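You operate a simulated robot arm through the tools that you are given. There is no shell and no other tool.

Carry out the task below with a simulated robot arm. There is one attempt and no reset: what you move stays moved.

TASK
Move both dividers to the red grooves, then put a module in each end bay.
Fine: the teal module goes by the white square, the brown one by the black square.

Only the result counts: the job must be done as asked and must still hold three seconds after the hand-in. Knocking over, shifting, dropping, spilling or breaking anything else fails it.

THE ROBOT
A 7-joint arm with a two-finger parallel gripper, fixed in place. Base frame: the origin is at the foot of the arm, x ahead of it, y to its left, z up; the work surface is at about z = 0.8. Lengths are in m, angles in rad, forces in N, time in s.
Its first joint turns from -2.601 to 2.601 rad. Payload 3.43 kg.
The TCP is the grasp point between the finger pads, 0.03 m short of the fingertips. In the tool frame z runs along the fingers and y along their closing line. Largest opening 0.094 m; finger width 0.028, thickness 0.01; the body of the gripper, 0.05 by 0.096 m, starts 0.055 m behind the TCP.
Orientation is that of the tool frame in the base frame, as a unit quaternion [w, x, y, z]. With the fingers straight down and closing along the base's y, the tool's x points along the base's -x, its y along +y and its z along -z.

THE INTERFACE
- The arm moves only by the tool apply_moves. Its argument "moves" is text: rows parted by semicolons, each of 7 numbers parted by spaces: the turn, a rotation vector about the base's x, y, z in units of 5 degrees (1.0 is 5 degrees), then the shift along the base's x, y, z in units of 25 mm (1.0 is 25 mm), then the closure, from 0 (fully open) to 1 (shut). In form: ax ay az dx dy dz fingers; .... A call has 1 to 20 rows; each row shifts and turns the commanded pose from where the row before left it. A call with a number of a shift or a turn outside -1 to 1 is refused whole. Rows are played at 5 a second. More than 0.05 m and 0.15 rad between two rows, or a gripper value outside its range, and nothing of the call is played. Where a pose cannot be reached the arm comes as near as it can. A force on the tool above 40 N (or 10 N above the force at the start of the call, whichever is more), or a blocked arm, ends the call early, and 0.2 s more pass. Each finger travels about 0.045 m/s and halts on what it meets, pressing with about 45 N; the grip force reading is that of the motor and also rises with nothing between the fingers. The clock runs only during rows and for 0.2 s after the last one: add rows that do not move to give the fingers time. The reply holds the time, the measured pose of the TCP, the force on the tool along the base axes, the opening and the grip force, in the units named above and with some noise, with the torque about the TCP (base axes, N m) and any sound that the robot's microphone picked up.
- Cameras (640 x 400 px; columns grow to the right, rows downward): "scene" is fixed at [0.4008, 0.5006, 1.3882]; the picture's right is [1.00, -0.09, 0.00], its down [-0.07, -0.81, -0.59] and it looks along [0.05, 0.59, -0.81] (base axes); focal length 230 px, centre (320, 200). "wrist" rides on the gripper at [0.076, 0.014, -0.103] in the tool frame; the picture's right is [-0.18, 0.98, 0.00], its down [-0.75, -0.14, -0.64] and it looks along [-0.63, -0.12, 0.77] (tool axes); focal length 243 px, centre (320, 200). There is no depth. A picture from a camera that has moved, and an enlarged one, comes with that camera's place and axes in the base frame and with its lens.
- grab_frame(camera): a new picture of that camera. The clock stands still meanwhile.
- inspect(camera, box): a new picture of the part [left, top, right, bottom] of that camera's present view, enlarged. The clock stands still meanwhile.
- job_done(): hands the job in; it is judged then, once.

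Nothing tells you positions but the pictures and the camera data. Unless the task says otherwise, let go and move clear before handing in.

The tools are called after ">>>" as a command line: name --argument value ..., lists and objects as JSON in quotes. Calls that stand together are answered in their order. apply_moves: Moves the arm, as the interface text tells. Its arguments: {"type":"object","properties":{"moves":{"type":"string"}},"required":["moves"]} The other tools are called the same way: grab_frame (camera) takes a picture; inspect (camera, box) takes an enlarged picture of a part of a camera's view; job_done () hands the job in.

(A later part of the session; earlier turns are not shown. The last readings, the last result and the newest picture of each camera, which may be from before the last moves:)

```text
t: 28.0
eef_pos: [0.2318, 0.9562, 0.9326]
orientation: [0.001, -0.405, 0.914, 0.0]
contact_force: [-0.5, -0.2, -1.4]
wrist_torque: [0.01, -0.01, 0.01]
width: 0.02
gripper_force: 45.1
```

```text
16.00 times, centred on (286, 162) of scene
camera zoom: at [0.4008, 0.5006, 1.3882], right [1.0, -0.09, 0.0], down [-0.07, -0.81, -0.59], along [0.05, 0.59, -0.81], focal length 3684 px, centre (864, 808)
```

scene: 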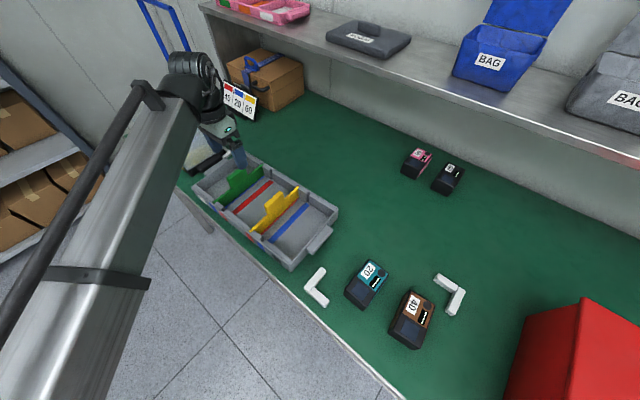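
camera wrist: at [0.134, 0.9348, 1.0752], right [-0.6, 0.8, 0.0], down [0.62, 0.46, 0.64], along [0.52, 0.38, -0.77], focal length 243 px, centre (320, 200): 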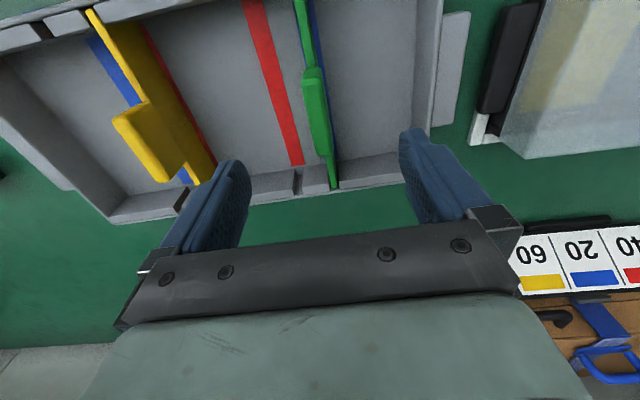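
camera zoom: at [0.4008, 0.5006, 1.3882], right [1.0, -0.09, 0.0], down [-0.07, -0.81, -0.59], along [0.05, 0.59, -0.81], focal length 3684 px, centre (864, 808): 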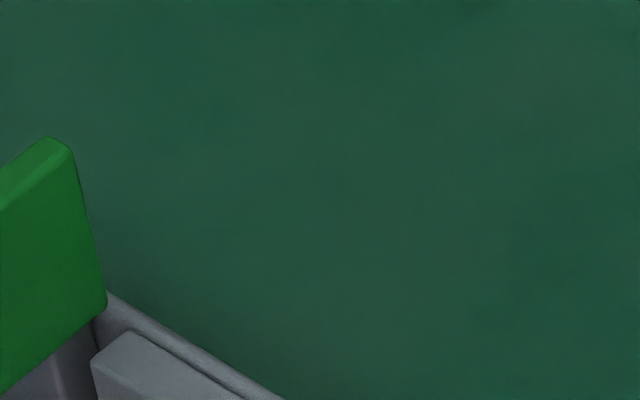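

Compared with how yellow went in, green needs about 1.5 mm more toward the middle. I'll apply that and lower it in gently.

>>> apply_moves --moves "0 0 0 0.044 -0.04 0 1; 0 0 0 0 0 0 1; 0 0 0 0 0 -0.2 1; 0 0 0 0 0 -0.2 1; 0 0 0 0 0 -0.2 1; 0 0 0 0 0 0 1; 0 0 0 0 0 0 1"

>>> inspect --camera "scene" --box '[218, 188, 250, 212]'

>>> inspect --camera "scene" --box '[260, 156, 292, 180]'

```text
t: 29.6
eef_pos: [0.2322, 0.9526, 0.9165]
orientation: [0.0, -0.405, 0.914, 0.0]
contact_force: [-0.3, 0.2, -1.1]
wrist_torque: [0.0, -0.01, -0.03]
width: 0.0198
gripper_force: 45.2
```

```text
16.00 times, centred on (234, 200) of scene
camera zoom: at [0.4008, 0.5006, 1.3882], right [1.0, -0.09, 0.0], down [-0.07, -0.81, -0.59], along [0.05, 0.59, -0.81], focal length 3684 px, centre (1696, 200)
```

zoom: 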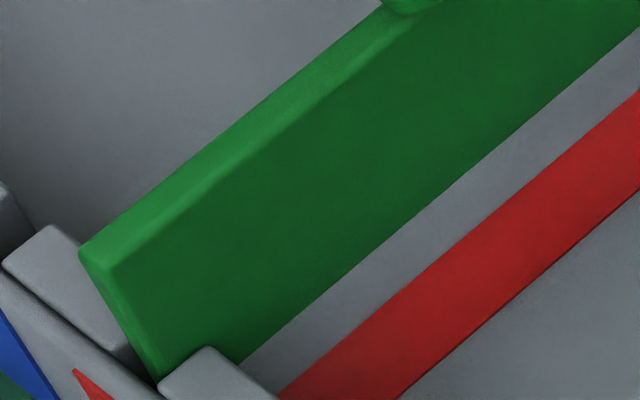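

```text
16.00 times, centred on (276, 168) of scene
camera zoom: at [0.4008, 0.5006, 1.3882], right [1.0, -0.09, 0.0], down [-0.07, -0.81, -0.59], along [0.05, 0.59, -0.81], focal length 3684 px, centre (1024, 712)
```

zoom: 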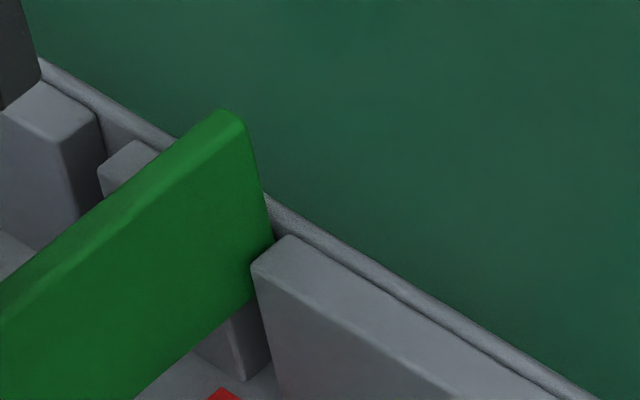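

Both ends have entered their slots with no contact. I'll lower green the rest of the way.

>>> apply_moves --moves "0 0 0 0 0 -0.25 1; 0 0 0 0 0 -0.25 1; 0 0 0 0 0 -0.25 1; 0 0 0 0 0 -0.25 1; 0 0 0 0 0 -0.2 1; 0 0 0 0 0 -0.08 1; 0 0 0 0 0 0 1; 0 0 0 0 0 0 1"

>>> inspect --camera "scene" --box '[180, 130, 300, 230]'

```text
t: 31.4
eef_pos: [0.2328, 0.952, 0.8856]
orientation: [0.0, -0.405, 0.914, 0.001]
contact_force: [-1.2, 5.4, 16.9]
wrist_torque: [-0.46, 0.6, -0.26]
width: 0.0199
gripper_force: 45.3
```

```text
4.00 times, centred on (240, 180) of scene
camera zoom: at [0.4008, 0.5006, 1.3882], right [1.0, -0.09, 0.0], down [-0.07, -0.81, -0.59], along [0.05, 0.59, -0.81], focal length 921 px, centre (640, 280)
```

zoom: 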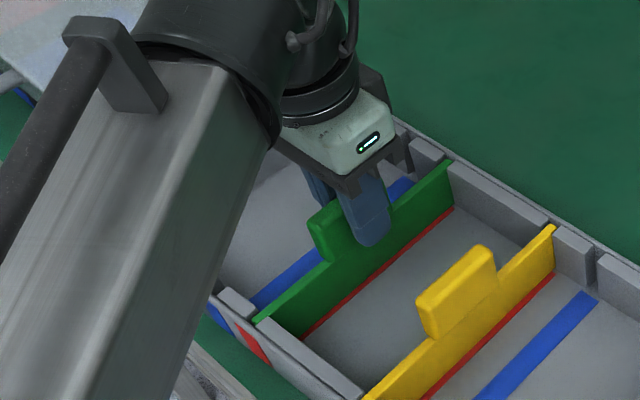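

Seated, with slight downward pressure. I'll relax it a touch, release and rise, then view the tray and modules.

>>> apply_moves --moves "0 0 0 0 0 0.03 1; 0 0 0 0 0 0 0; 0 0 0 0 0 0 0; 0 0 0 0 0 0 0; 0 0 0 0 0 0 0; 0 0 0 0 0 0 0; 0 0 0 0 0 0.6 0; 0 0 0 0 0 1 0; 0 0 0 0 0 1 0; 0 0 0 0 0 1 0; 0 0 0 -0.7 -0.7 1 0; 0 0 0 -0.7 -0.7 1 0; 0 0 0 -0.7 -0.7 0.7 0; 0 0 0 -0.7 -0.7 0.3 0; 0 0 0 -0.7 -0.7 0 0; 0 0 0 0 0 0 0"

>>> grab_frame --camera "wrist"

>>> inspect --camera "scene" --box '[180, 140, 350, 280]'

```text
t: 34.8
eef_pos: [0.1451, 0.8679, 1.0515]
orientation: [0.0, -0.405, 0.914, 0.0]
contact_force: [-0.2, 0.0, -0.4]
wrist_torque: [-0.01, 0.02, -0.02]
width: 0.0942
gripper_force: 0.0
```

```text
taken
camera wrist: at [0.0814, 0.8208, 1.1537], right [-0.6, 0.8, 0.0], down [0.61, 0.46, 0.64], along [0.51, 0.39, -0.77], focal length 243 px, centre (320, 200)
```

wrist: 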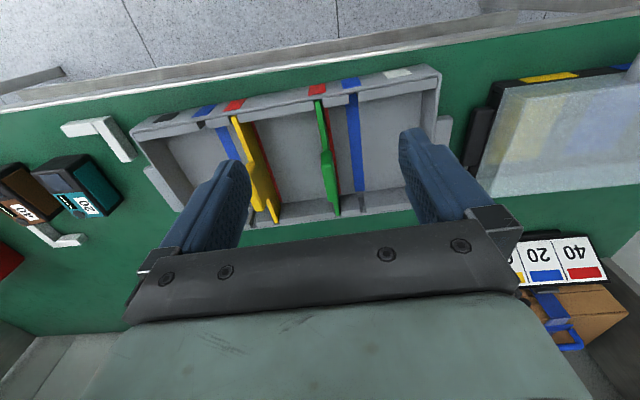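

```text
2.86 times, centred on (265, 210) of scene
camera zoom: at [0.4008, 0.5006, 1.3882], right [1.0, -0.09, 0.0], down [-0.07, -0.81, -0.59], along [0.05, 0.59, -0.81], focal length 658 px, centre (477, 171)
```

zoom: 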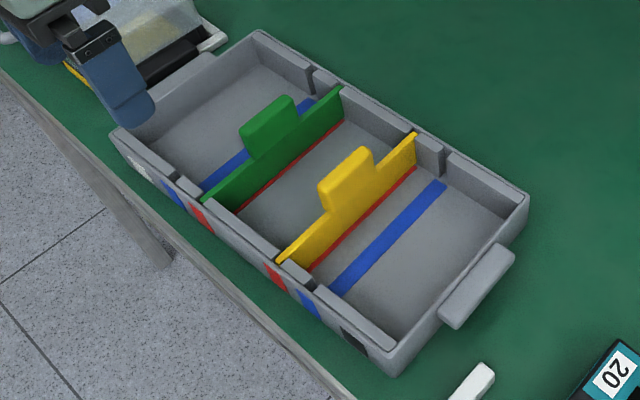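

Both dividers are seated in the red grooves. Now I'll fly high over to the teal module near (0.526, 0.653) and look at it from above.

>>> apply_moves --moves "0 0 -0.0725 0.952 -0.5375 0 0; 0 0 -0.0725 0.952 -0.5375 0 0; 0 0 -0.0725 0.952 -0.5375 0 0; 0 0 -0.0725 0.952 -0.5375 0 0; 0 0 -0.0725 0.952 -0.5375 0 0; 0 0 -0.0725 0.952 -0.5375 0 0; 0 0 -0.0725 0.952 -0.5375 0 0; 0 0 -0.0725 0.952 -0.5375 0 0; 0 0 -0.0725 0.952 -0.5375 0 0; 0 0 -0.0725 0.952 -0.5375 0 0; 0 0 -0.0725 0.952 -0.5375 0 0; 0 0 -0.0725 0.952 -0.5375 0 0; 0 0 -0.0725 0.952 -0.5375 0 0; 0 0 -0.0725 0.952 -0.5375 0 0; 0 0 -0.0725 0.952 -0.5375 0 0; 0 0 -0.0725 0.952 -0.5375 0 0; 0 0 0 0 0 0 0; 0 0 0 0 0 0 0"

>>> grab_frame --camera "wrist"

>>> grab_frame --camera "scene"

```text
t: 38.6
eef_pos: [0.5281, 0.6498, 1.0511]
orientation: [0.0, -0.358, 0.934, 0.0]
contact_force: [-0.2, -0.6, 0.6]
wrist_torque: [0.01, -0.02, 0.0]
width: 0.0939
gripper_force: 0.1
```

```text
taken
camera wrist: at [0.4603, 0.6097, 1.1527], right [-0.52, 0.85, 0.0], down [0.65, 0.4, 0.64], along [0.55, 0.33, -0.77], focal length 243 px, centre (320, 200)
```

wrist: 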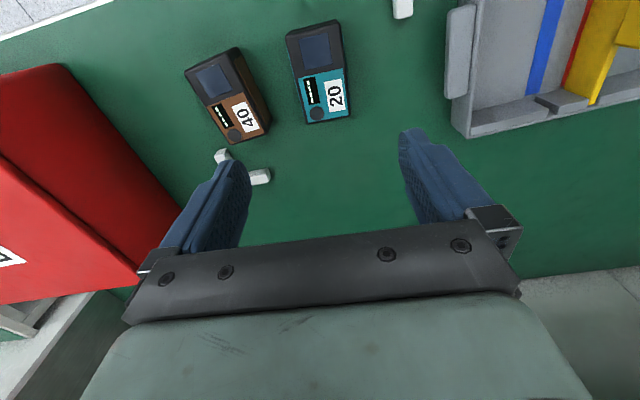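

```text
taken
```

scene: 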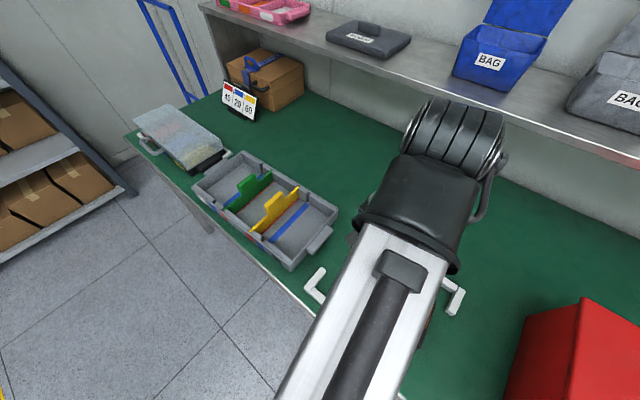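

>>> inspect --camera "wrist" --box '[160, 0, 400, 150]'

```text
2.67 times, centred on (280, 75) of wrist
camera zoom: at [0.4603, 0.6097, 1.1527], right [-0.52, 0.85, 0.0], down [0.65, 0.4, 0.64], along [0.55, 0.33, -0.77], focal length 647 px, centre (427, 533)
```

zoom: 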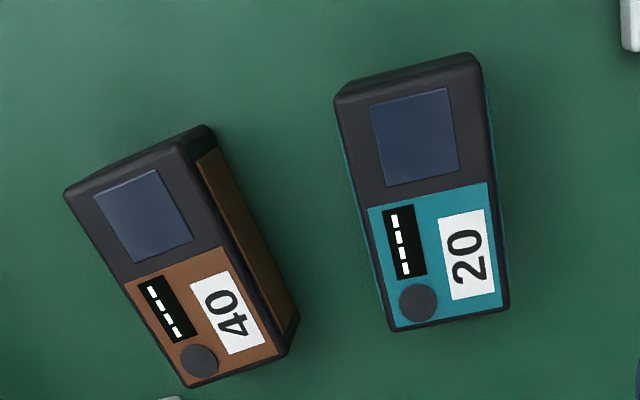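

The teal module (about 59 × 97 mm) lies almost exactly under the gripper and aligned with it. I'll shift slightly toward its near end, narrow the opening a little to stay clear of the brown module, and descend.

>>> apply_moves --moves "0 0 0.1 -0.41 -0.26 0 0.1; 0 0 0 0 0 -1 0.1; 0 0 0 0 0 -1 0.1; 0 0 0 0 0 -1 0.1; 0 0 0 0 0 -1 0.1; 0 0 0 0 0 -1 0.1; 0 0 0 0 0 0 0.1; 0 0 0 0 0 0 0.1"

>>> grab_frame --camera "wrist"

>>> inspect --camera "wrist" --box '[200, 40, 440, 190]'

>>> inspect --camera "scene" --box '[330, 230, 450, 360]'

```text
t: 40.4
eef_pos: [0.5149, 0.6423, 0.9261]
orientation: [-0.001, -0.362, 0.932, 0.0]
contact_force: [1.1, 0.3, -0.5]
wrist_torque: [0.01, -0.02, -0.05]
width: 0.0846
gripper_force: 0.0
```

```text
taken
camera wrist: at [0.4482, 0.6019, 1.0284], right [-0.53, 0.85, 0.0], down [0.65, 0.41, 0.64], along [0.54, 0.34, -0.77], focal length 243 px, centre (320, 200)
```

wrist: 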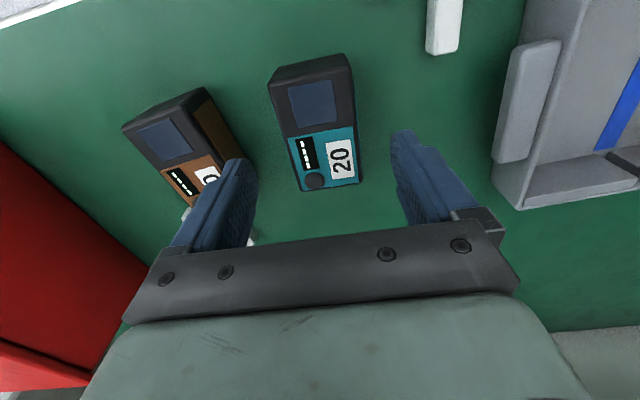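

```text
2.67 times, centred on (320, 115) of wrist
camera zoom: at [0.4482, 0.6019, 1.0284], right [-0.53, 0.85, 0.0], down [0.65, 0.41, 0.64], along [0.54, 0.34, -0.77], focal length 647 px, centre (320, 427)
```

zoom: 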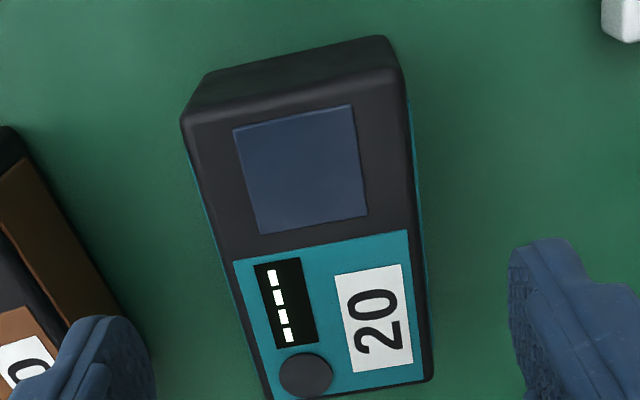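

```text
3.08 times, centred on (390, 295) of scene
camera zoom: at [0.4008, 0.5006, 1.3882], right [1.0, -0.09, 0.0], down [-0.07, -0.81, -0.59], along [0.05, 0.59, -0.81], focal length 708 px, centre (105, -92)
```

zoom: 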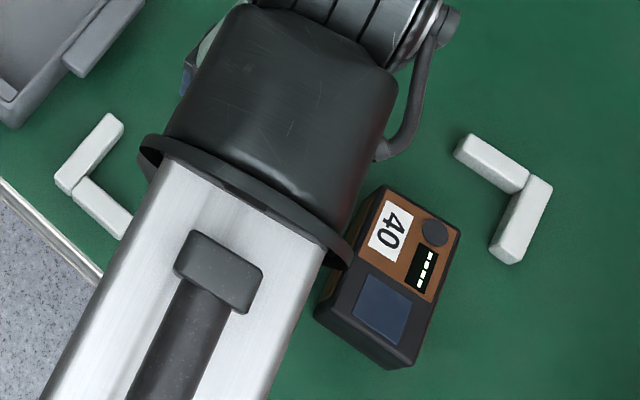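

Teal measures about 58 × 96 × 45 mm and is centred between the fingers, with the TCP 11 mm toward its near end as planned. I'll descend and grip.

>>> apply_moves --moves "0 0 0 0 0 -0.9 0.1; 0 0 0 0 0 -0.9 0.1; 0 0 0 0 0 -0.9 0.1; 0 0 0 0 0 -0.66 0.1; 0 0 0 0 0 0 0.1; 0 0 0 0 0 0 1; 0 0 0 0 0 0 1; 0 0 0 0 0 0 1; 0 0 0 0 0 0 1; 0 0 0 0 0 0 1"

>>> grab_frame --camera "wrist"

```text
t: 42.6
eef_pos: [0.5146, 0.6432, 0.8423]
orientation: [0.0, -0.362, 0.932, 0.0]
contact_force: [0.0, 0.1, 0.1]
wrist_torque: [-0.03, 0.04, 0.02]
width: 0.0638
gripper_force: 44.6
```

```text
taken
camera wrist: at [0.4476, 0.6018, 0.9444], right [-0.53, 0.85, 0.0], down [0.65, 0.41, 0.64], along [0.54, 0.34, -0.77], focal length 243 px, centre (320, 200)
```

wrist: 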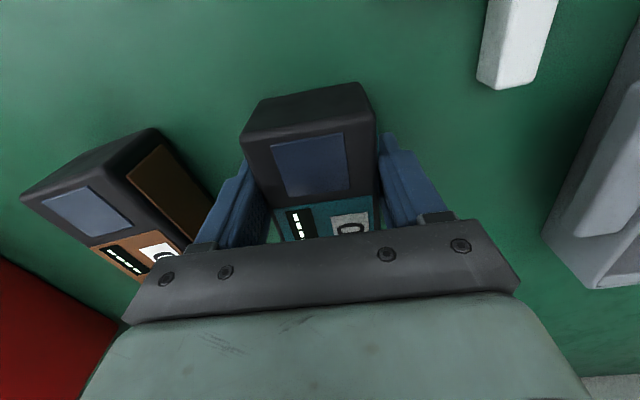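

Teal is gripped at 64 mm. I'll lift it straight up and check the hold, and study the left bay in the meantime.

>>> apply_moves --moves "0 0 0 0 0 0.5 1; 0 0 0 0 0 0.8 1; 0 0 0 0 0 1 1; 0 0 0 0 0 1 1; 0 0 0 0 0 1 1; 0 0 0 0 0 1 1; 0 0 0 0 0 1 1; 0 0 0 0 0 0 1; 0 0 0 0 0 0 1"

>>> inspect --camera "scene" --box '[180, 140, 290, 230]'

>>> inspect --camera "scene" --box '[240, 180, 350, 275]'

>>> grab_frame --camera "scene"

>>> grab_frame --camera "wrist"

```text
t: 44.6
eef_pos: [0.5161, 0.642, 0.9979]
orientation: [0.0, -0.362, 0.932, 0.0]
contact_force: [-0.8, -0.4, -1.8]
wrist_torque: [-0.01, 0.03, 0.01]
width: 0.0639
gripper_force: 44.7
```

```text
4.44 times, centred on (235, 185) of scene
camera zoom: at [0.4008, 0.5006, 1.3882], right [1.0, -0.09, 0.0], down [-0.07, -0.81, -0.59], along [0.05, 0.59, -0.81], focal length 1023 px, centre (698, 267)
```

zoom: 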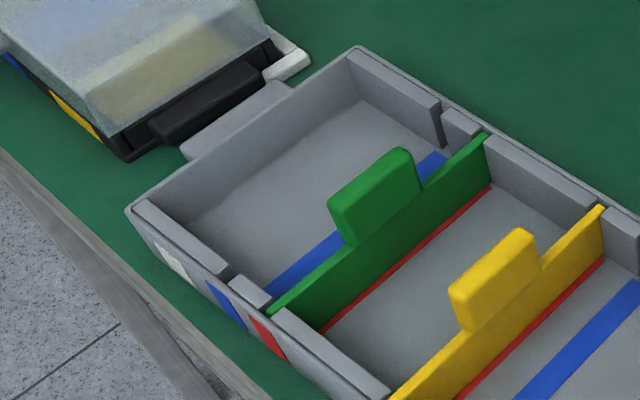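

```text
4.21 times, centred on (295, 228) of scene
camera zoom: at [0.4008, 0.5006, 1.3882], right [1.0, -0.09, 0.0], down [-0.07, -0.81, -0.59], along [0.05, 0.59, -0.81], focal length 970 px, centre (425, 84)
```

zoom: 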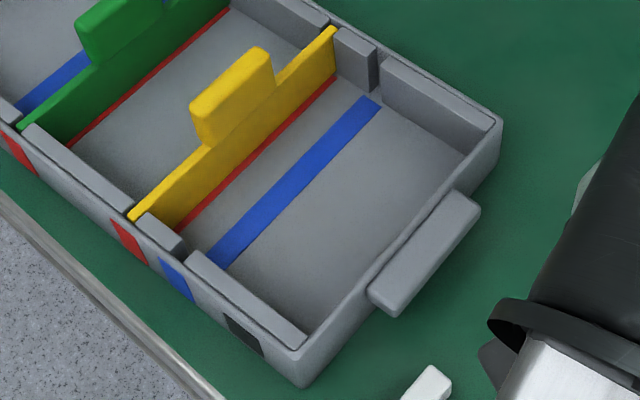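

```text
taken
```

scene: 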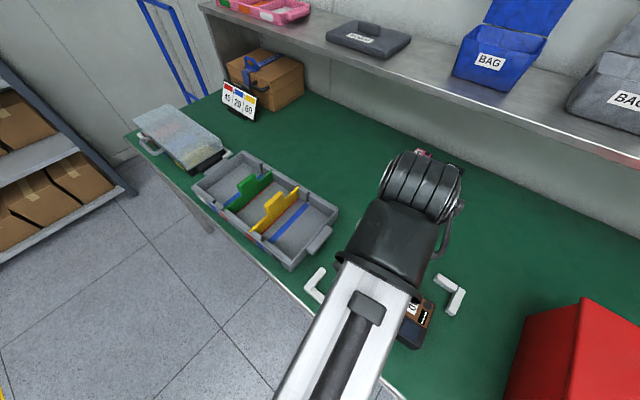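

```text
taken
camera wrist: at [0.4483, 0.6016, 1.0997], right [-0.53, 0.85, 0.0], down [0.65, 0.41, 0.64], along [0.54, 0.34, -0.77], focal length 243 px, centre (320, 200)
```

wrist: 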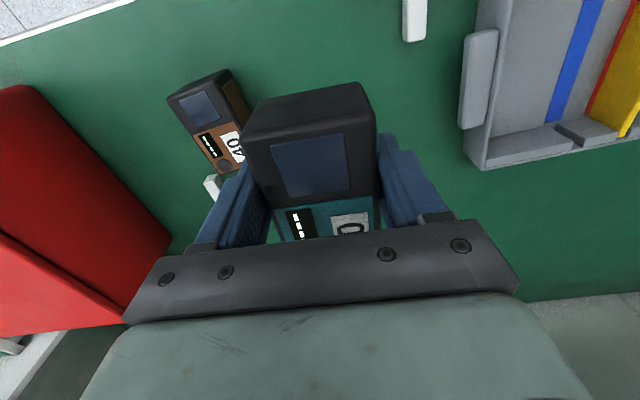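

Teal is held securely (about 0.18 kg). I'll carry it over the tray to above the left (white-square) bay, turning to match the tray angle.

>>> apply_moves --moves "0 0 0.072 -0.928 0.907 0 1; 0 0 0.072 -0.928 0.907 0 1; 0 0 0.072 -0.928 0.907 0 1; 0 0 0.072 -0.928 0.907 0 1; 0 0 0.072 -0.928 0.907 0 1; 0 0 0.072 -0.928 0.907 0 1; 0 0 0.072 -0.928 0.907 0 1; 0 0 0.072 -0.928 0.907 0 1; 0 0 0.072 -0.928 0.907 0 1; 0 0 0.072 -0.928 0.907 0 1; 0 0 0.072 -0.928 0.907 0 1; 0 0 0.072 -0.928 0.907 0 1; 0 0 0.072 -0.928 0.907 0 1; 0 0 0.072 -0.928 0.907 0 1; 0 0 0.072 -0.928 0.907 0 1; 0 0 0 0 0 0 1; 0 0 0 0 0 0 1"

>>> grab_frame --camera "wrist"

>>> inspect --camera "scene" --box '[170, 120, 290, 230]'

```text
t: 48.2
eef_pos: [0.1671, 0.9862, 0.9993]
orientation: [0.001, -0.406, 0.914, 0.0]
contact_force: [0.3, -0.6, -2.9]
wrist_torque: [-0.01, 0.02, -0.01]
width: 0.064
gripper_force: 45.2
```

```text
taken
camera wrist: at [0.1036, 0.9389, 1.1009], right [-0.61, 0.8, 0.0], down [0.61, 0.47, 0.64], along [0.51, 0.39, -0.77], focal length 243 px, centre (320, 200)
```

wrist: 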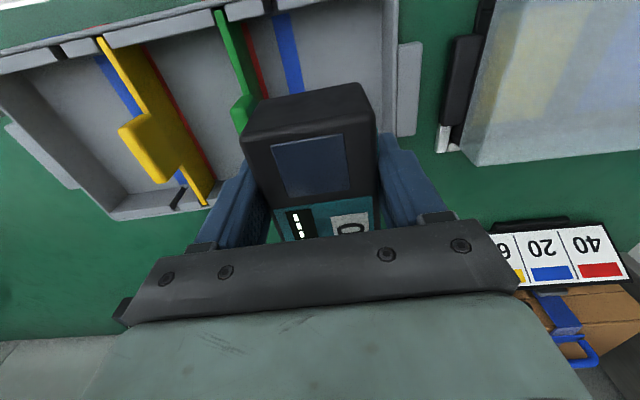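

```text
3.64 times, centred on (230, 175) of scene
camera zoom: at [0.4008, 0.5006, 1.3882], right [1.0, -0.09, 0.0], down [-0.07, -0.81, -0.59], along [0.05, 0.59, -0.81], focal length 837 px, centre (647, 291)
```

zoom: 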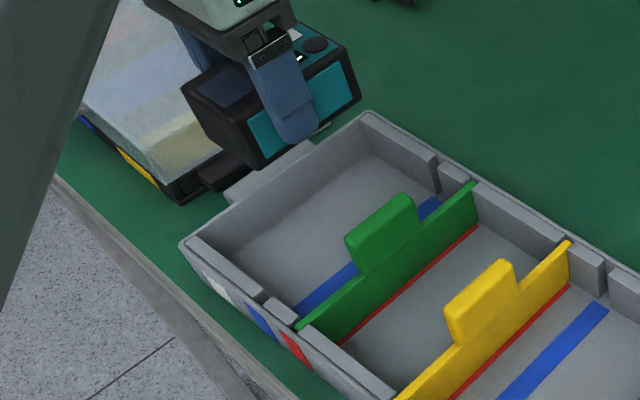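

>>> inspect --camera "wrist" --box '[200, 0, 440, 150]'

```text
2.67 times, centred on (320, 75) of wrist
camera zoom: at [0.1036, 0.9389, 1.1009], right [-0.61, 0.8, 0.0], down [0.61, 0.47, 0.64], along [0.51, 0.39, -0.77], focal length 647 px, centre (320, 533)
```

zoom: 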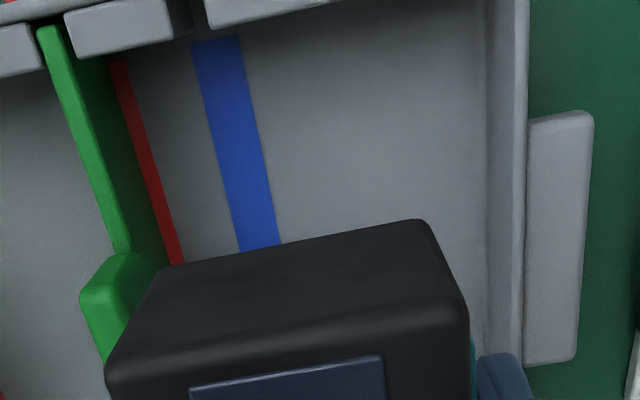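

The bay is about 136 mm long between the green plate and the end wall, and the module is within 3 mm of centred. I'll trim the position and descend into the bay.

>>> apply_moves --moves "0 0 0 -0.356 -0.216 0 1; 0 0 0 0 0 -0.8 1; 0 0 0 0 0 -0.8 1; 0 0 0 0 0 -0.8 1; 0 0 0 0 0 -0.6 1; 0 0 0 0 0 0 1; 0 0 0 0 0 0 1"

>>> grab_frame --camera "wrist"

>>> inspect --camera "scene" --box '[170, 120, 290, 230]'

```text
t: 49.8
eef_pos: [0.157, 0.9783, 0.924]
orientation: [-0.001, -0.406, 0.914, 0.0]
contact_force: [0.8, 0.2, -2.7]
wrist_torque: [-0.01, 0.02, -0.02]
width: 0.064
gripper_force: 44.9
```

```text
taken
camera wrist: at [0.0945, 0.9309, 1.0256], right [-0.61, 0.8, 0.0], down [0.61, 0.46, 0.64], along [0.51, 0.39, -0.77], focal length 243 px, centre (320, 200)
```

wrist: 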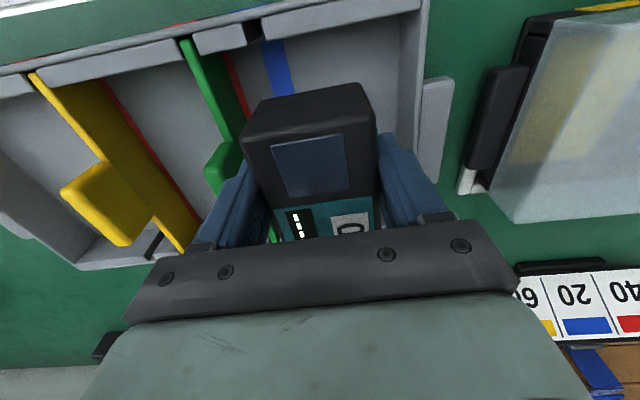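

```text
3.64 times, centred on (230, 175) of scene
camera zoom: at [0.4008, 0.5006, 1.3882], right [1.0, -0.09, 0.0], down [-0.07, -0.81, -0.59], along [0.05, 0.59, -0.81], focal length 837 px, centre (647, 291)
```

zoom: 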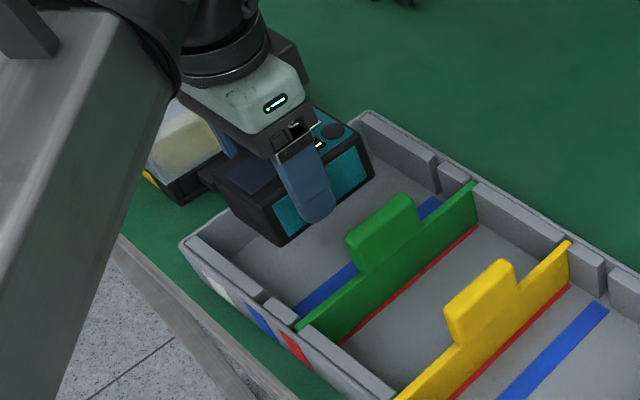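

>>> apply_moves --moves "0 0 0 0 0 -0.6 1; 0 0 0 0 0 -0.6 1; 0 0 0 0 0 -0.6 1; 0 0 0 0 0 -0.6 1; 0 0 0 0 0 -0.15 1; 0 0 0 0 0 0 1; 0 0 0 0 0 0 1"

>>> grab_frame --camera "wrist"

>>> inspect --camera "scene" --box '[170, 120, 290, 230]'

```text
t: 51.4
eef_pos: [0.1576, 0.9788, 0.861]
orientation: [0.0, -0.406, 0.914, 0.0]
contact_force: [0.3, -0.7, -2.4]
wrist_torque: [-0.01, -0.01, 0.02]
width: 0.0636
gripper_force: 44.8
```

```text
taken
camera wrist: at [0.0949, 0.9317, 0.9627], right [-0.61, 0.8, 0.0], down [0.61, 0.47, 0.64], along [0.51, 0.39, -0.77], focal length 243 px, centre (320, 200)
```

wrist: 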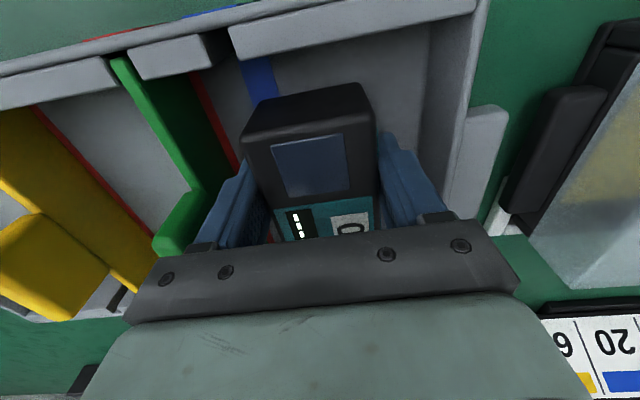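

```text
3.64 times, centred on (230, 175) of scene
camera zoom: at [0.4008, 0.5006, 1.3882], right [1.0, -0.09, 0.0], down [-0.07, -0.81, -0.59], along [0.05, 0.59, -0.81], focal length 837 px, centre (647, 291)
```

zoom: 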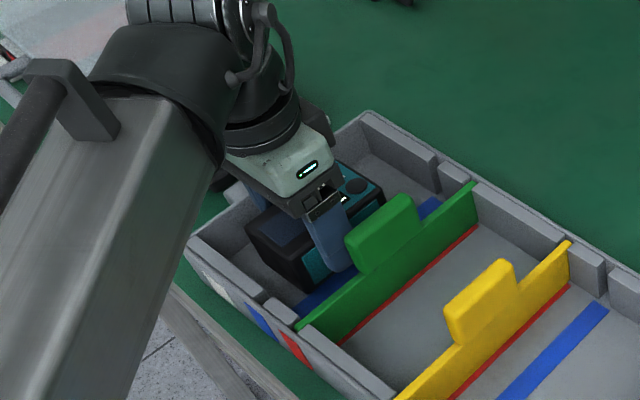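

>>> apply_moves --moves "0 0 0 0 0 -0.2 1; 0 0 0 0 0 -0.2 1; 0 0 0 0 0 -0.1 1; 0 0 0 0 0 0 1; 0 0 0 0 0 0 1"

```text
t: 52.6
eef_pos: [0.1577, 0.9792, 0.8498]
orientation: [0.0, -0.407, 0.913, 0.002]
contact_force: [-2.3, 0.3, 17.3]
wrist_torque: [-0.15, -0.11, -0.03]
width: 0.064
gripper_force: 44.9
```

>>> inspect --camera "scene" --box '[190, 140, 270, 210]'

>>> grab_frame --camera "wrist"

```text
5.71 times, centred on (230, 175) of scene
camera zoom: at [0.4008, 0.5006, 1.3882], right [1.0, -0.09, 0.0], down [-0.07, -0.81, -0.59], along [0.05, 0.59, -0.81], focal length 1316 px, centre (834, 343)
```

zoom: 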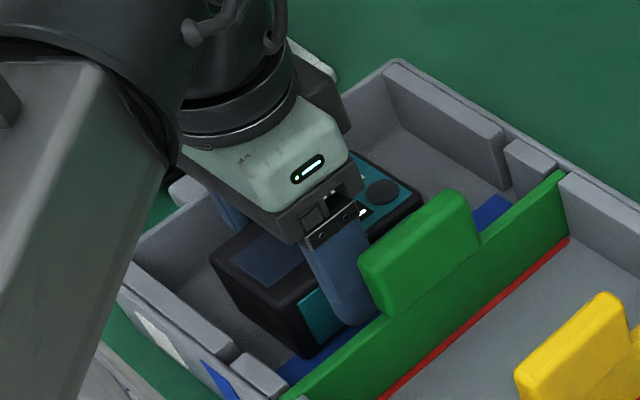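

```text
taken
camera wrist: at [0.0945, 0.9319, 0.9513], right [-0.61, 0.8, 0.0], down [0.61, 0.46, 0.64], along [0.51, 0.39, -0.77], focal length 243 px, centre (320, 200)
```

wrist: 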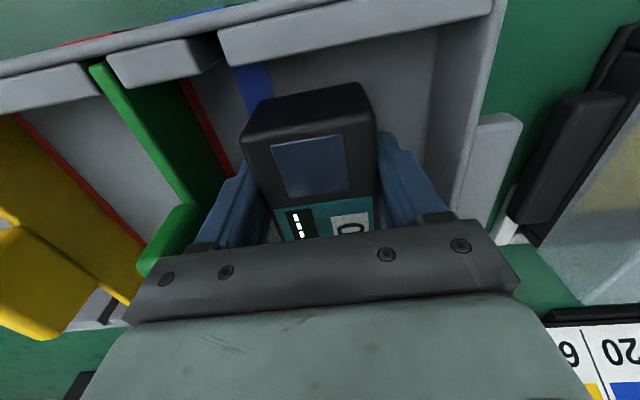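

The module rests on the bay floor. I'll ease off, open just enough, and rise straight up.

>>> apply_moves --moves "0 0 0 0 0 0.03 1; 0 0 0 0 0 0 0.2; 0 0 0 0 0 0 0.2; 0 0 0 0 0 0 0.2; 0 0 0 0 0 0 0.2; 0 0 0 0 0 0.4 0.2; 0 0 0 0 0 0.8 0.2; 0 0 0 0 0 1 0.2; 0 0 0 0 0 1 0.2; 0 0 0 0 0 1 0.2; 0 0 0 0 0 1 0.2; 0 0 0 0 0 1 0.2; 0 0 0 0 0 1 0.2; 0 0 0 0 0 0 0.2"

>>> inspect --camera "scene" --box '[180, 130, 300, 230]'

>>> grab_frame --camera "wrist"

```text
t: 55.6
eef_pos: [0.1584, 0.9808, 1.0303]
orientation: [0.001, -0.406, 0.914, 0.001]
contact_force: [0.2, 0.2, -0.1]
wrist_torque: [0.03, 0.04, 0.0]
width: 0.0752
gripper_force: 0.0
```

```text
4.00 times, centred on (240, 180) of scene
camera zoom: at [0.4008, 0.5006, 1.3882], right [1.0, -0.09, 0.0], down [-0.07, -0.81, -0.59], along [0.05, 0.59, -0.81], focal length 921 px, centre (640, 280)
```

zoom: 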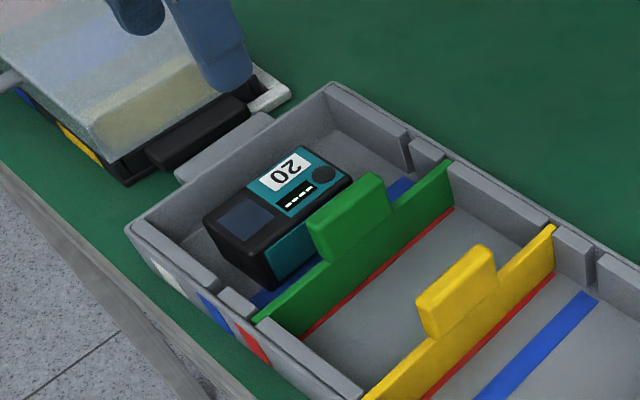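

```text
taken
camera wrist: at [0.095, 0.9333, 1.132], right [-0.61, 0.8, 0.0], down [0.61, 0.47, 0.64], along [0.51, 0.39, -0.77], focal length 243 px, centre (320, 200)
```

wrist: 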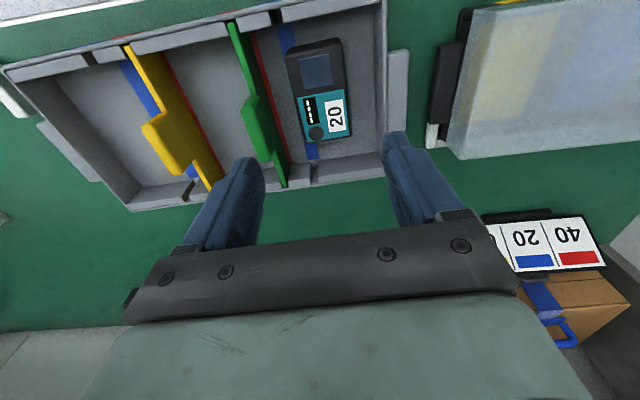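

Teal is in the white-square bay. Next I'll fly back to the brown module near (0.609, 0.566), rotated to about 50°.

>>> apply_moves --moves "0 0 0.026 0.949 -0.873 0 0.1; 0 0 0.026 0.949 -0.873 0 0.1; 0 0 0.026 0.949 -0.873 0 0.1; 0 0 0.026 0.949 -0.873 0 0.1; 0 0 0.026 0.949 -0.873 0 0.1; 0 0 0.026 0.949 -0.873 0 0.1; 0 0 0.026 0.949 -0.873 0 0.1; 0 0 0.026 0.949 -0.873 0 0.1; 0 0 0.026 0.949 -0.873 0 0.1; 0 0 0.026 0.949 -0.873 0 0.1; 0 0 0.026 0.949 -0.873 0 0.1; 0 0 0.026 0.949 -0.873 0 0.1; 0 0 0.026 0.949 -0.873 0 0.1; 0 0 0.026 0.949 -0.873 0 0.1; 0 0 0.026 0.949 -0.873 0 0.1; 0 0 0.026 0.949 -0.873 0 0.1; 0 0 0.026 0.949 -0.873 0 0.1; 0 0 0.026 0.949 -0.873 0 0.1; 0 0 0.026 0.949 -0.873 0 0.1; 0 0 0 0 0 0 0.1"

>>> grab_frame --camera "wrist"

>>> inspect --camera "wrist" --box '[200, 0, 440, 150]'

>>> inspect --camera "scene" --box '[180, 130, 350, 280]'

```text
t: 59.8
eef_pos: [0.6064, 0.5647, 1.0302]
orientation: [0.0, -0.426, 0.905, 0.0]
contact_force: [-0.2, -0.1, -0.3]
wrist_torque: [0.01, -0.02, -0.02]
width: 0.0845
gripper_force: 0.1
```

```text
taken
camera wrist: at [0.5459, 0.5141, 1.1319], right [-0.64, 0.77, 0.0], down [0.59, 0.49, 0.64], along [0.49, 0.41, -0.77], focal length 243 px, centre (320, 200)
```

wrist: 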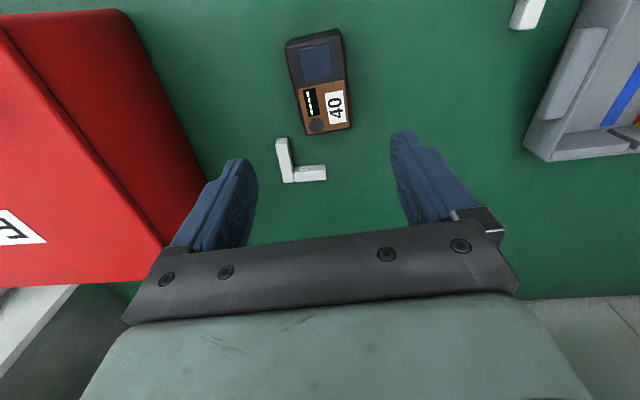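

```text
2.67 times, centred on (320, 75) of wrist
camera zoom: at [0.5459, 0.5141, 1.1319], right [-0.64, 0.77, 0.0], down [0.59, 0.49, 0.64], along [0.49, 0.41, -0.77], focal length 647 px, centre (320, 533)
```

zoom: 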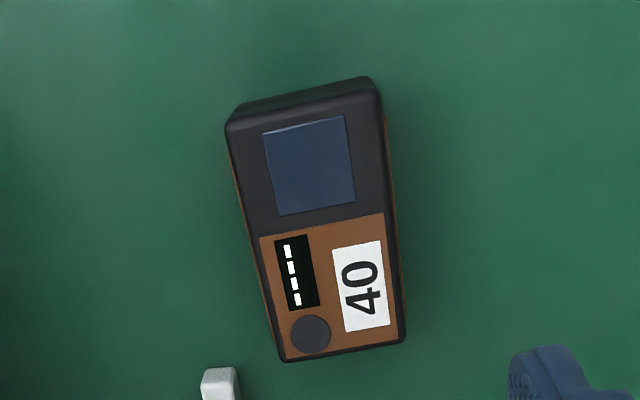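

```text
2.67 times, centred on (265, 205) of scene
camera zoom: at [0.4008, 0.5006, 1.3882], right [1.0, -0.09, 0.0], down [-0.07, -0.81, -0.59], along [0.05, 0.59, -0.81], focal length 614 px, centre (467, 187)
```

zoom: 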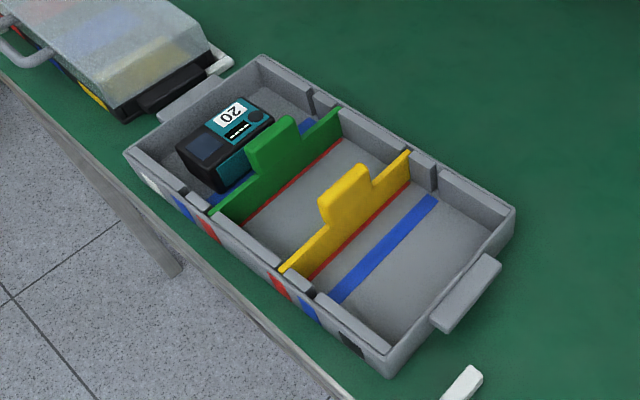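

Brown is well aligned and centred under the gripper. I'll descend partway, verify, then grip.

>>> apply_moves --moves "0 0 0 0.09 0.11 -0.5 0.1; 0 0 0 0 0 -1 0.1; 0 0 0 0 0 -1 0.1; 0 0 0 0 0 -1 0.1; 0 0 0 0 0 -0.9 0.1; 0 0 0 0 0 0 0.1; 0 0 0 0 0 0 0.1"

>>> inspect --camera "wrist" --box '[200, 40, 440, 190]'

```text
t: 61.4
eef_pos: [0.6084, 0.5685, 0.9202]
orientation: [-0.001, -0.426, 0.905, 0.0]
contact_force: [-0.4, 0.5, -0.2]
wrist_torque: [-0.01, -0.01, 0.0]
width: 0.0845
gripper_force: 0.0
```

```text
2.67 times, centred on (320, 115) of wrist
camera zoom: at [0.5487, 0.518, 1.0216], right [-0.64, 0.77, 0.0], down [0.59, 0.49, 0.64], along [0.49, 0.41, -0.77], focal length 647 px, centre (320, 427)
```

zoom: 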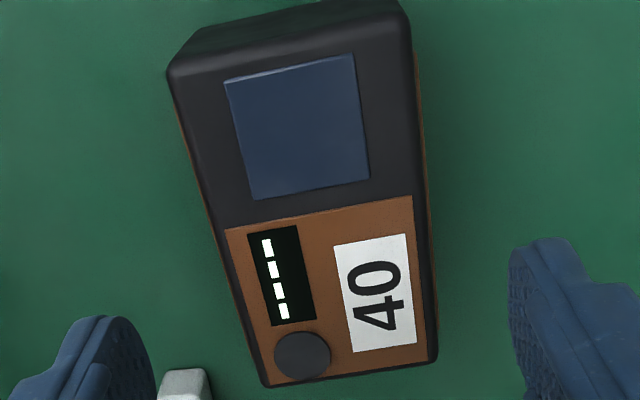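

Brown is taller, about 57 mm. I'll trim 2 mm sideways, descend and grip.

>>> apply_moves --moves "0 0 0 -0.16 -0.07 0 0.1; 0 0 0 0 0 -0.8 0.1; 0 0 0 0 0 -0.8 0.1; 0 0 0 0 0 -0.8 0.1; 0 0 0 0 0 -0.6 0.1; 0 0 0 0 0 0 0.1; 0 0 0 0 0 0 1; 0 0 0 0 0 0 1; 0 0 0 0 0 0 1; 0 0 0 0 0 0 1; 0 0 0 0 0 0 1"

>>> grab_frame --camera "wrist"

```text
t: 63.8
eef_pos: [0.6073, 0.5646, 0.8444]
orientation: [0.0, -0.426, 0.905, 0.001]
contact_force: [-0.4, -0.1, 0.2]
wrist_torque: [-0.01, -0.01, -0.02]
width: 0.064
gripper_force: 44.6
```

```text
taken
camera wrist: at [0.5465, 0.5152, 0.9463], right [-0.64, 0.77, 0.0], down [0.59, 0.49, 0.64], along [0.49, 0.41, -0.77], focal length 243 px, centre (320, 200)
```

wrist: 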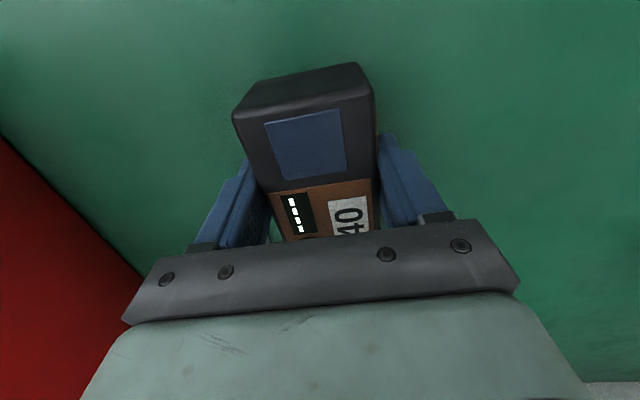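

Brown is gripped. I'll lift it and carry it to above the right (black-square) bay.

>>> apply_moves --moves "0 0 0 0 0 0.6 1; 0 0 0 0 0 1 1; 0 0 0 0 0 1 1; 0 0 0 0 0 1 1; 0 0 0 0 0 1 1; 0 0 0 0 0 1 1; 0 0 0 0 0 1 1; 0 0 -0.045 -0.886 0.966 0 1; 0 0 -0.045 -0.886 0.966 0 1; 0 0 -0.045 -0.886 0.966 0 1; 0 0 -0.045 -0.886 0.966 0 1; 0 0 -0.045 -0.886 0.966 0 1; 0 0 -0.045 -0.886 0.966 0 1; 0 0 -0.045 -0.886 0.966 0 1; 0 0 -0.045 -0.886 0.966 0 1; 0 0 -0.045 -0.886 0.966 0 1; 0 0 -0.045 -0.886 0.966 0 1; 0 0 -0.045 -0.886 0.966 0 1; 0 0 0 0 0 0 1; 0 0 0 0 0 0 1"

>>> grab_frame --camera "wrist"

>>> inspect --camera "wrist" --box '[200, 0, 440, 150]'

>>> inspect --camera "scene" --box '[220, 150, 350, 280]'

```text
t: 68.0
eef_pos: [0.3627, 0.833, 1.0113]
orientation: [0.0, -0.406, 0.914, 0.0]
contact_force: [0.1, 0.6, -1.8]
wrist_torque: [-0.06, -0.01, 0.02]
width: 0.0639
gripper_force: 45.2
```

```text
taken
camera wrist: at [0.2993, 0.7854, 1.1127], right [-0.61, 0.79, 0.0], down [0.61, 0.47, 0.64], along [0.51, 0.39, -0.77], focal length 243 px, centre (320, 200)
```

wrist: 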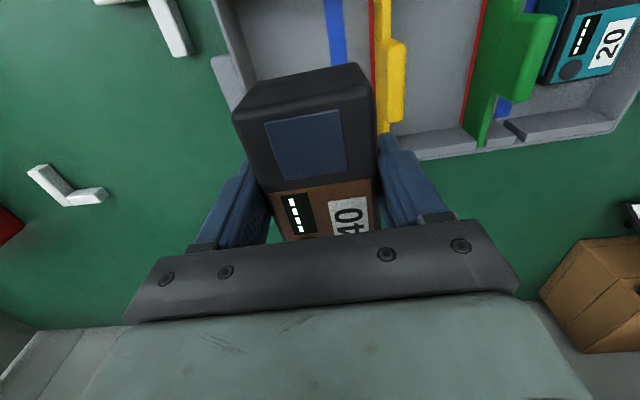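

```text
2.67 times, centred on (320, 75) of wrist
camera zoom: at [0.2993, 0.7854, 1.1127], right [-0.61, 0.79, 0.0], down [0.61, 0.47, 0.64], along [0.51, 0.39, -0.77], focal length 647 px, centre (320, 533)
```

zoom: 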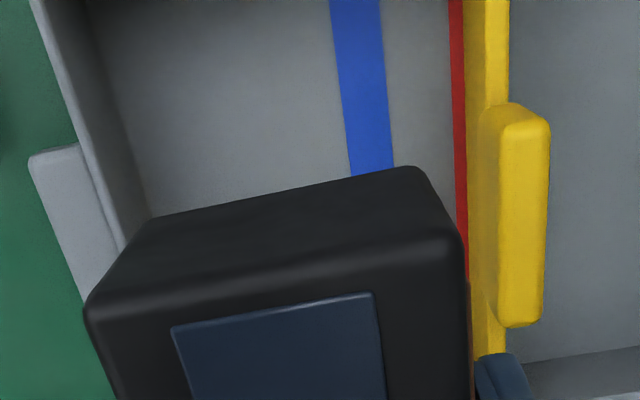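

```text
3.08 times, centred on (285, 215) of scene
camera zoom: at [0.4008, 0.5006, 1.3882], right [1.0, -0.09, 0.0], down [-0.07, -0.81, -0.59], along [0.05, 0.59, -0.81], focal length 708 px, centre (428, 154)
```

zoom: 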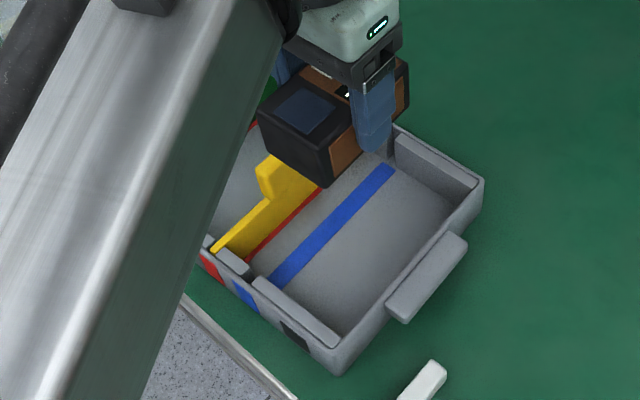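

The bay is clear and the module needs only about 3.5 mm toward the end wall. I'll trim that and descend in stages.

>>> apply_moves --moves "0 0 0 0.104 -0.094 0 1; 0 0 0 0 0 -0.9 1; 0 0 0 0 0 -0.9 1; 0 0 0 0 0 -0.9 1; 0 0 0 0 0 -0.9 1; 0 0 0 0 0 -0.6 1; 0 0 0 0 0 0 1; 0 0 0 0 0 0 1"

>>> grab_frame --camera "wrist"

>>> inspect --camera "scene" --box '[220, 150, 350, 280]'

```text
t: 69.8
eef_pos: [0.3647, 0.8315, 0.903]
orientation: [0.0, -0.407, 0.913, 0.0]
contact_force: [0.6, -0.5, -2.8]
wrist_torque: [0.03, 0.03, -0.01]
width: 0.0638
gripper_force: 45.0
```

```text
taken
camera wrist: at [0.3014, 0.7837, 1.0051], right [-0.61, 0.79, 0.0], down [0.61, 0.47, 0.64], along [0.51, 0.39, -0.77], focal length 243 px, centre (320, 200)
```

wrist: 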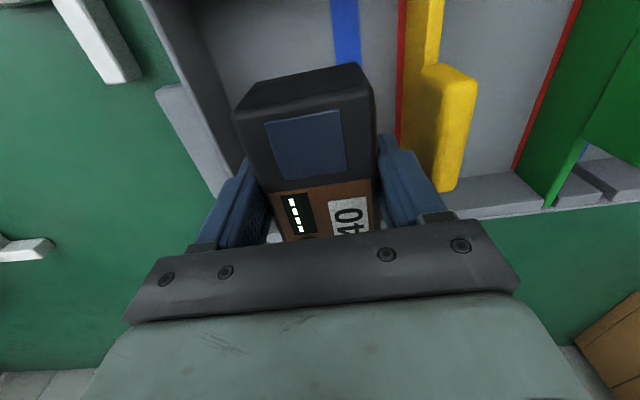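

```text
3.08 times, centred on (285, 215) of scene
camera zoom: at [0.4008, 0.5006, 1.3882], right [1.0, -0.09, 0.0], down [-0.07, -0.81, -0.59], along [0.05, 0.59, -0.81], focal length 708 px, centre (428, 154)
```

zoom: 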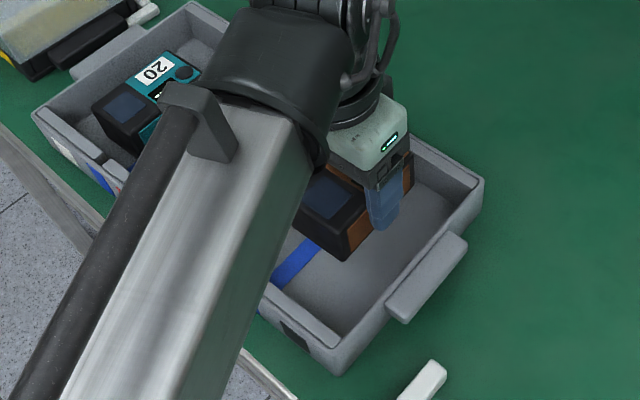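

>>> apply_moves --moves "0 0 0 0 0 -0.5 1; 0 0 0 0 0 -0.5 1; 0 0 0 0 0 -0.5 1; 0 0 0 0 0 -0.15 1; 0 0 0 0 0 -0.1 1; 0 0 0 0 0 -0.1 1; 0 0 0 0 0 0 1; 0 0 0 0 0 0 1"

```text
t: 71.6
eef_pos: [0.3659, 0.83, 0.8558]
orientation: [0.0, -0.407, 0.914, 0.0]
contact_force: [-0.4, 0.6, -2.3]
wrist_torque: [0.0, 0.0, -0.03]
width: 0.0639
gripper_force: 45.0
```

>>> apply_moves --moves "0 0 0 0 0 -0.06 1; 0 0 0 0 0 -0.06 1; 0 0 0 0 0 -0.04 1; 0 0 0 0 0 0 1; 0 0 0 0 0 0 1"

>>> grab_frame --camera "wrist"

>>> inspect --camera "scene" --box '[240, 170, 350, 275]'

```text
t: 72.8
eef_pos: [0.3643, 0.8308, 0.8541]
orientation: [0.001, -0.408, 0.913, 0.0]
contact_force: [-0.8, -0.1, -1.4]
wrist_torque: [-0.02, -0.03, 0.03]
width: 0.0637
gripper_force: 44.7
```

```text
taken
camera wrist: at [0.3023, 0.7824, 0.9552], right [-0.61, 0.79, 0.0], down [0.61, 0.47, 0.64], along [0.51, 0.39, -0.77], focal length 243 px, centre (320, 200)
```

wrist: 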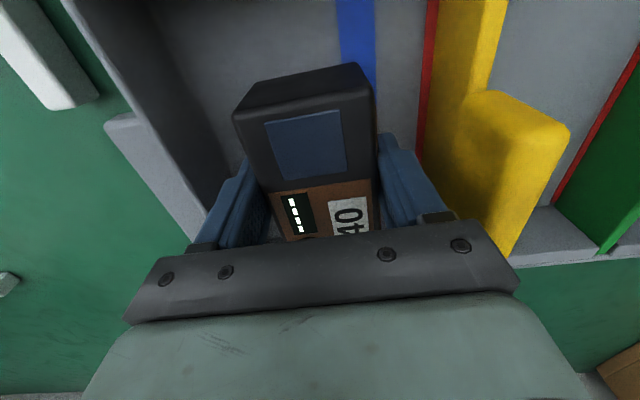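

```text
3.81 times, centred on (295, 222) of scene
camera zoom: at [0.4008, 0.5006, 1.3882], right [1.0, -0.09, 0.0], down [-0.07, -0.81, -0.59], along [0.05, 0.59, -0.81], focal length 877 px, centre (415, 114)
```

zoom: 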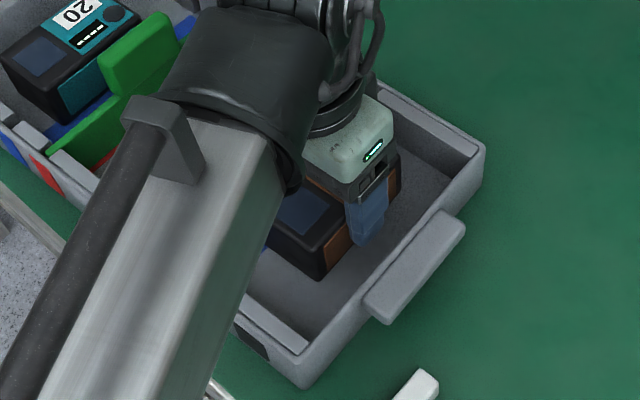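

>>> apply_moves --moves "0 0 0 0 0 -0.06 1; 0 0 0 0 0 -0.05 1; 0 0 0 0 0 0 1; 0 0 0 0 0 0 1"

```text
t: 73.8
eef_pos: [0.3658, 0.83, 0.8509]
orientation: [-0.001, -0.407, 0.914, 0.0]
contact_force: [0.0, 0.3, 0.0]
wrist_torque: [-0.02, -0.03, -0.02]
width: 0.0638
gripper_force: 45.0
```

>>> apply_moves --moves "0 0 0 0 0 -0.04 1; 0 0 0 0 0 0 1; 0 0 0 0 0 0 1"

```text
t: 74.6
eef_pos: [0.3662, 0.8298, 0.8512]
orientation: [0.001, -0.406, 0.914, 0.001]
contact_force: [-0.9, 5.6, 22.4]
wrist_torque: [-0.64, 0.24, -0.05]
width: 0.0639
gripper_force: 44.9
```

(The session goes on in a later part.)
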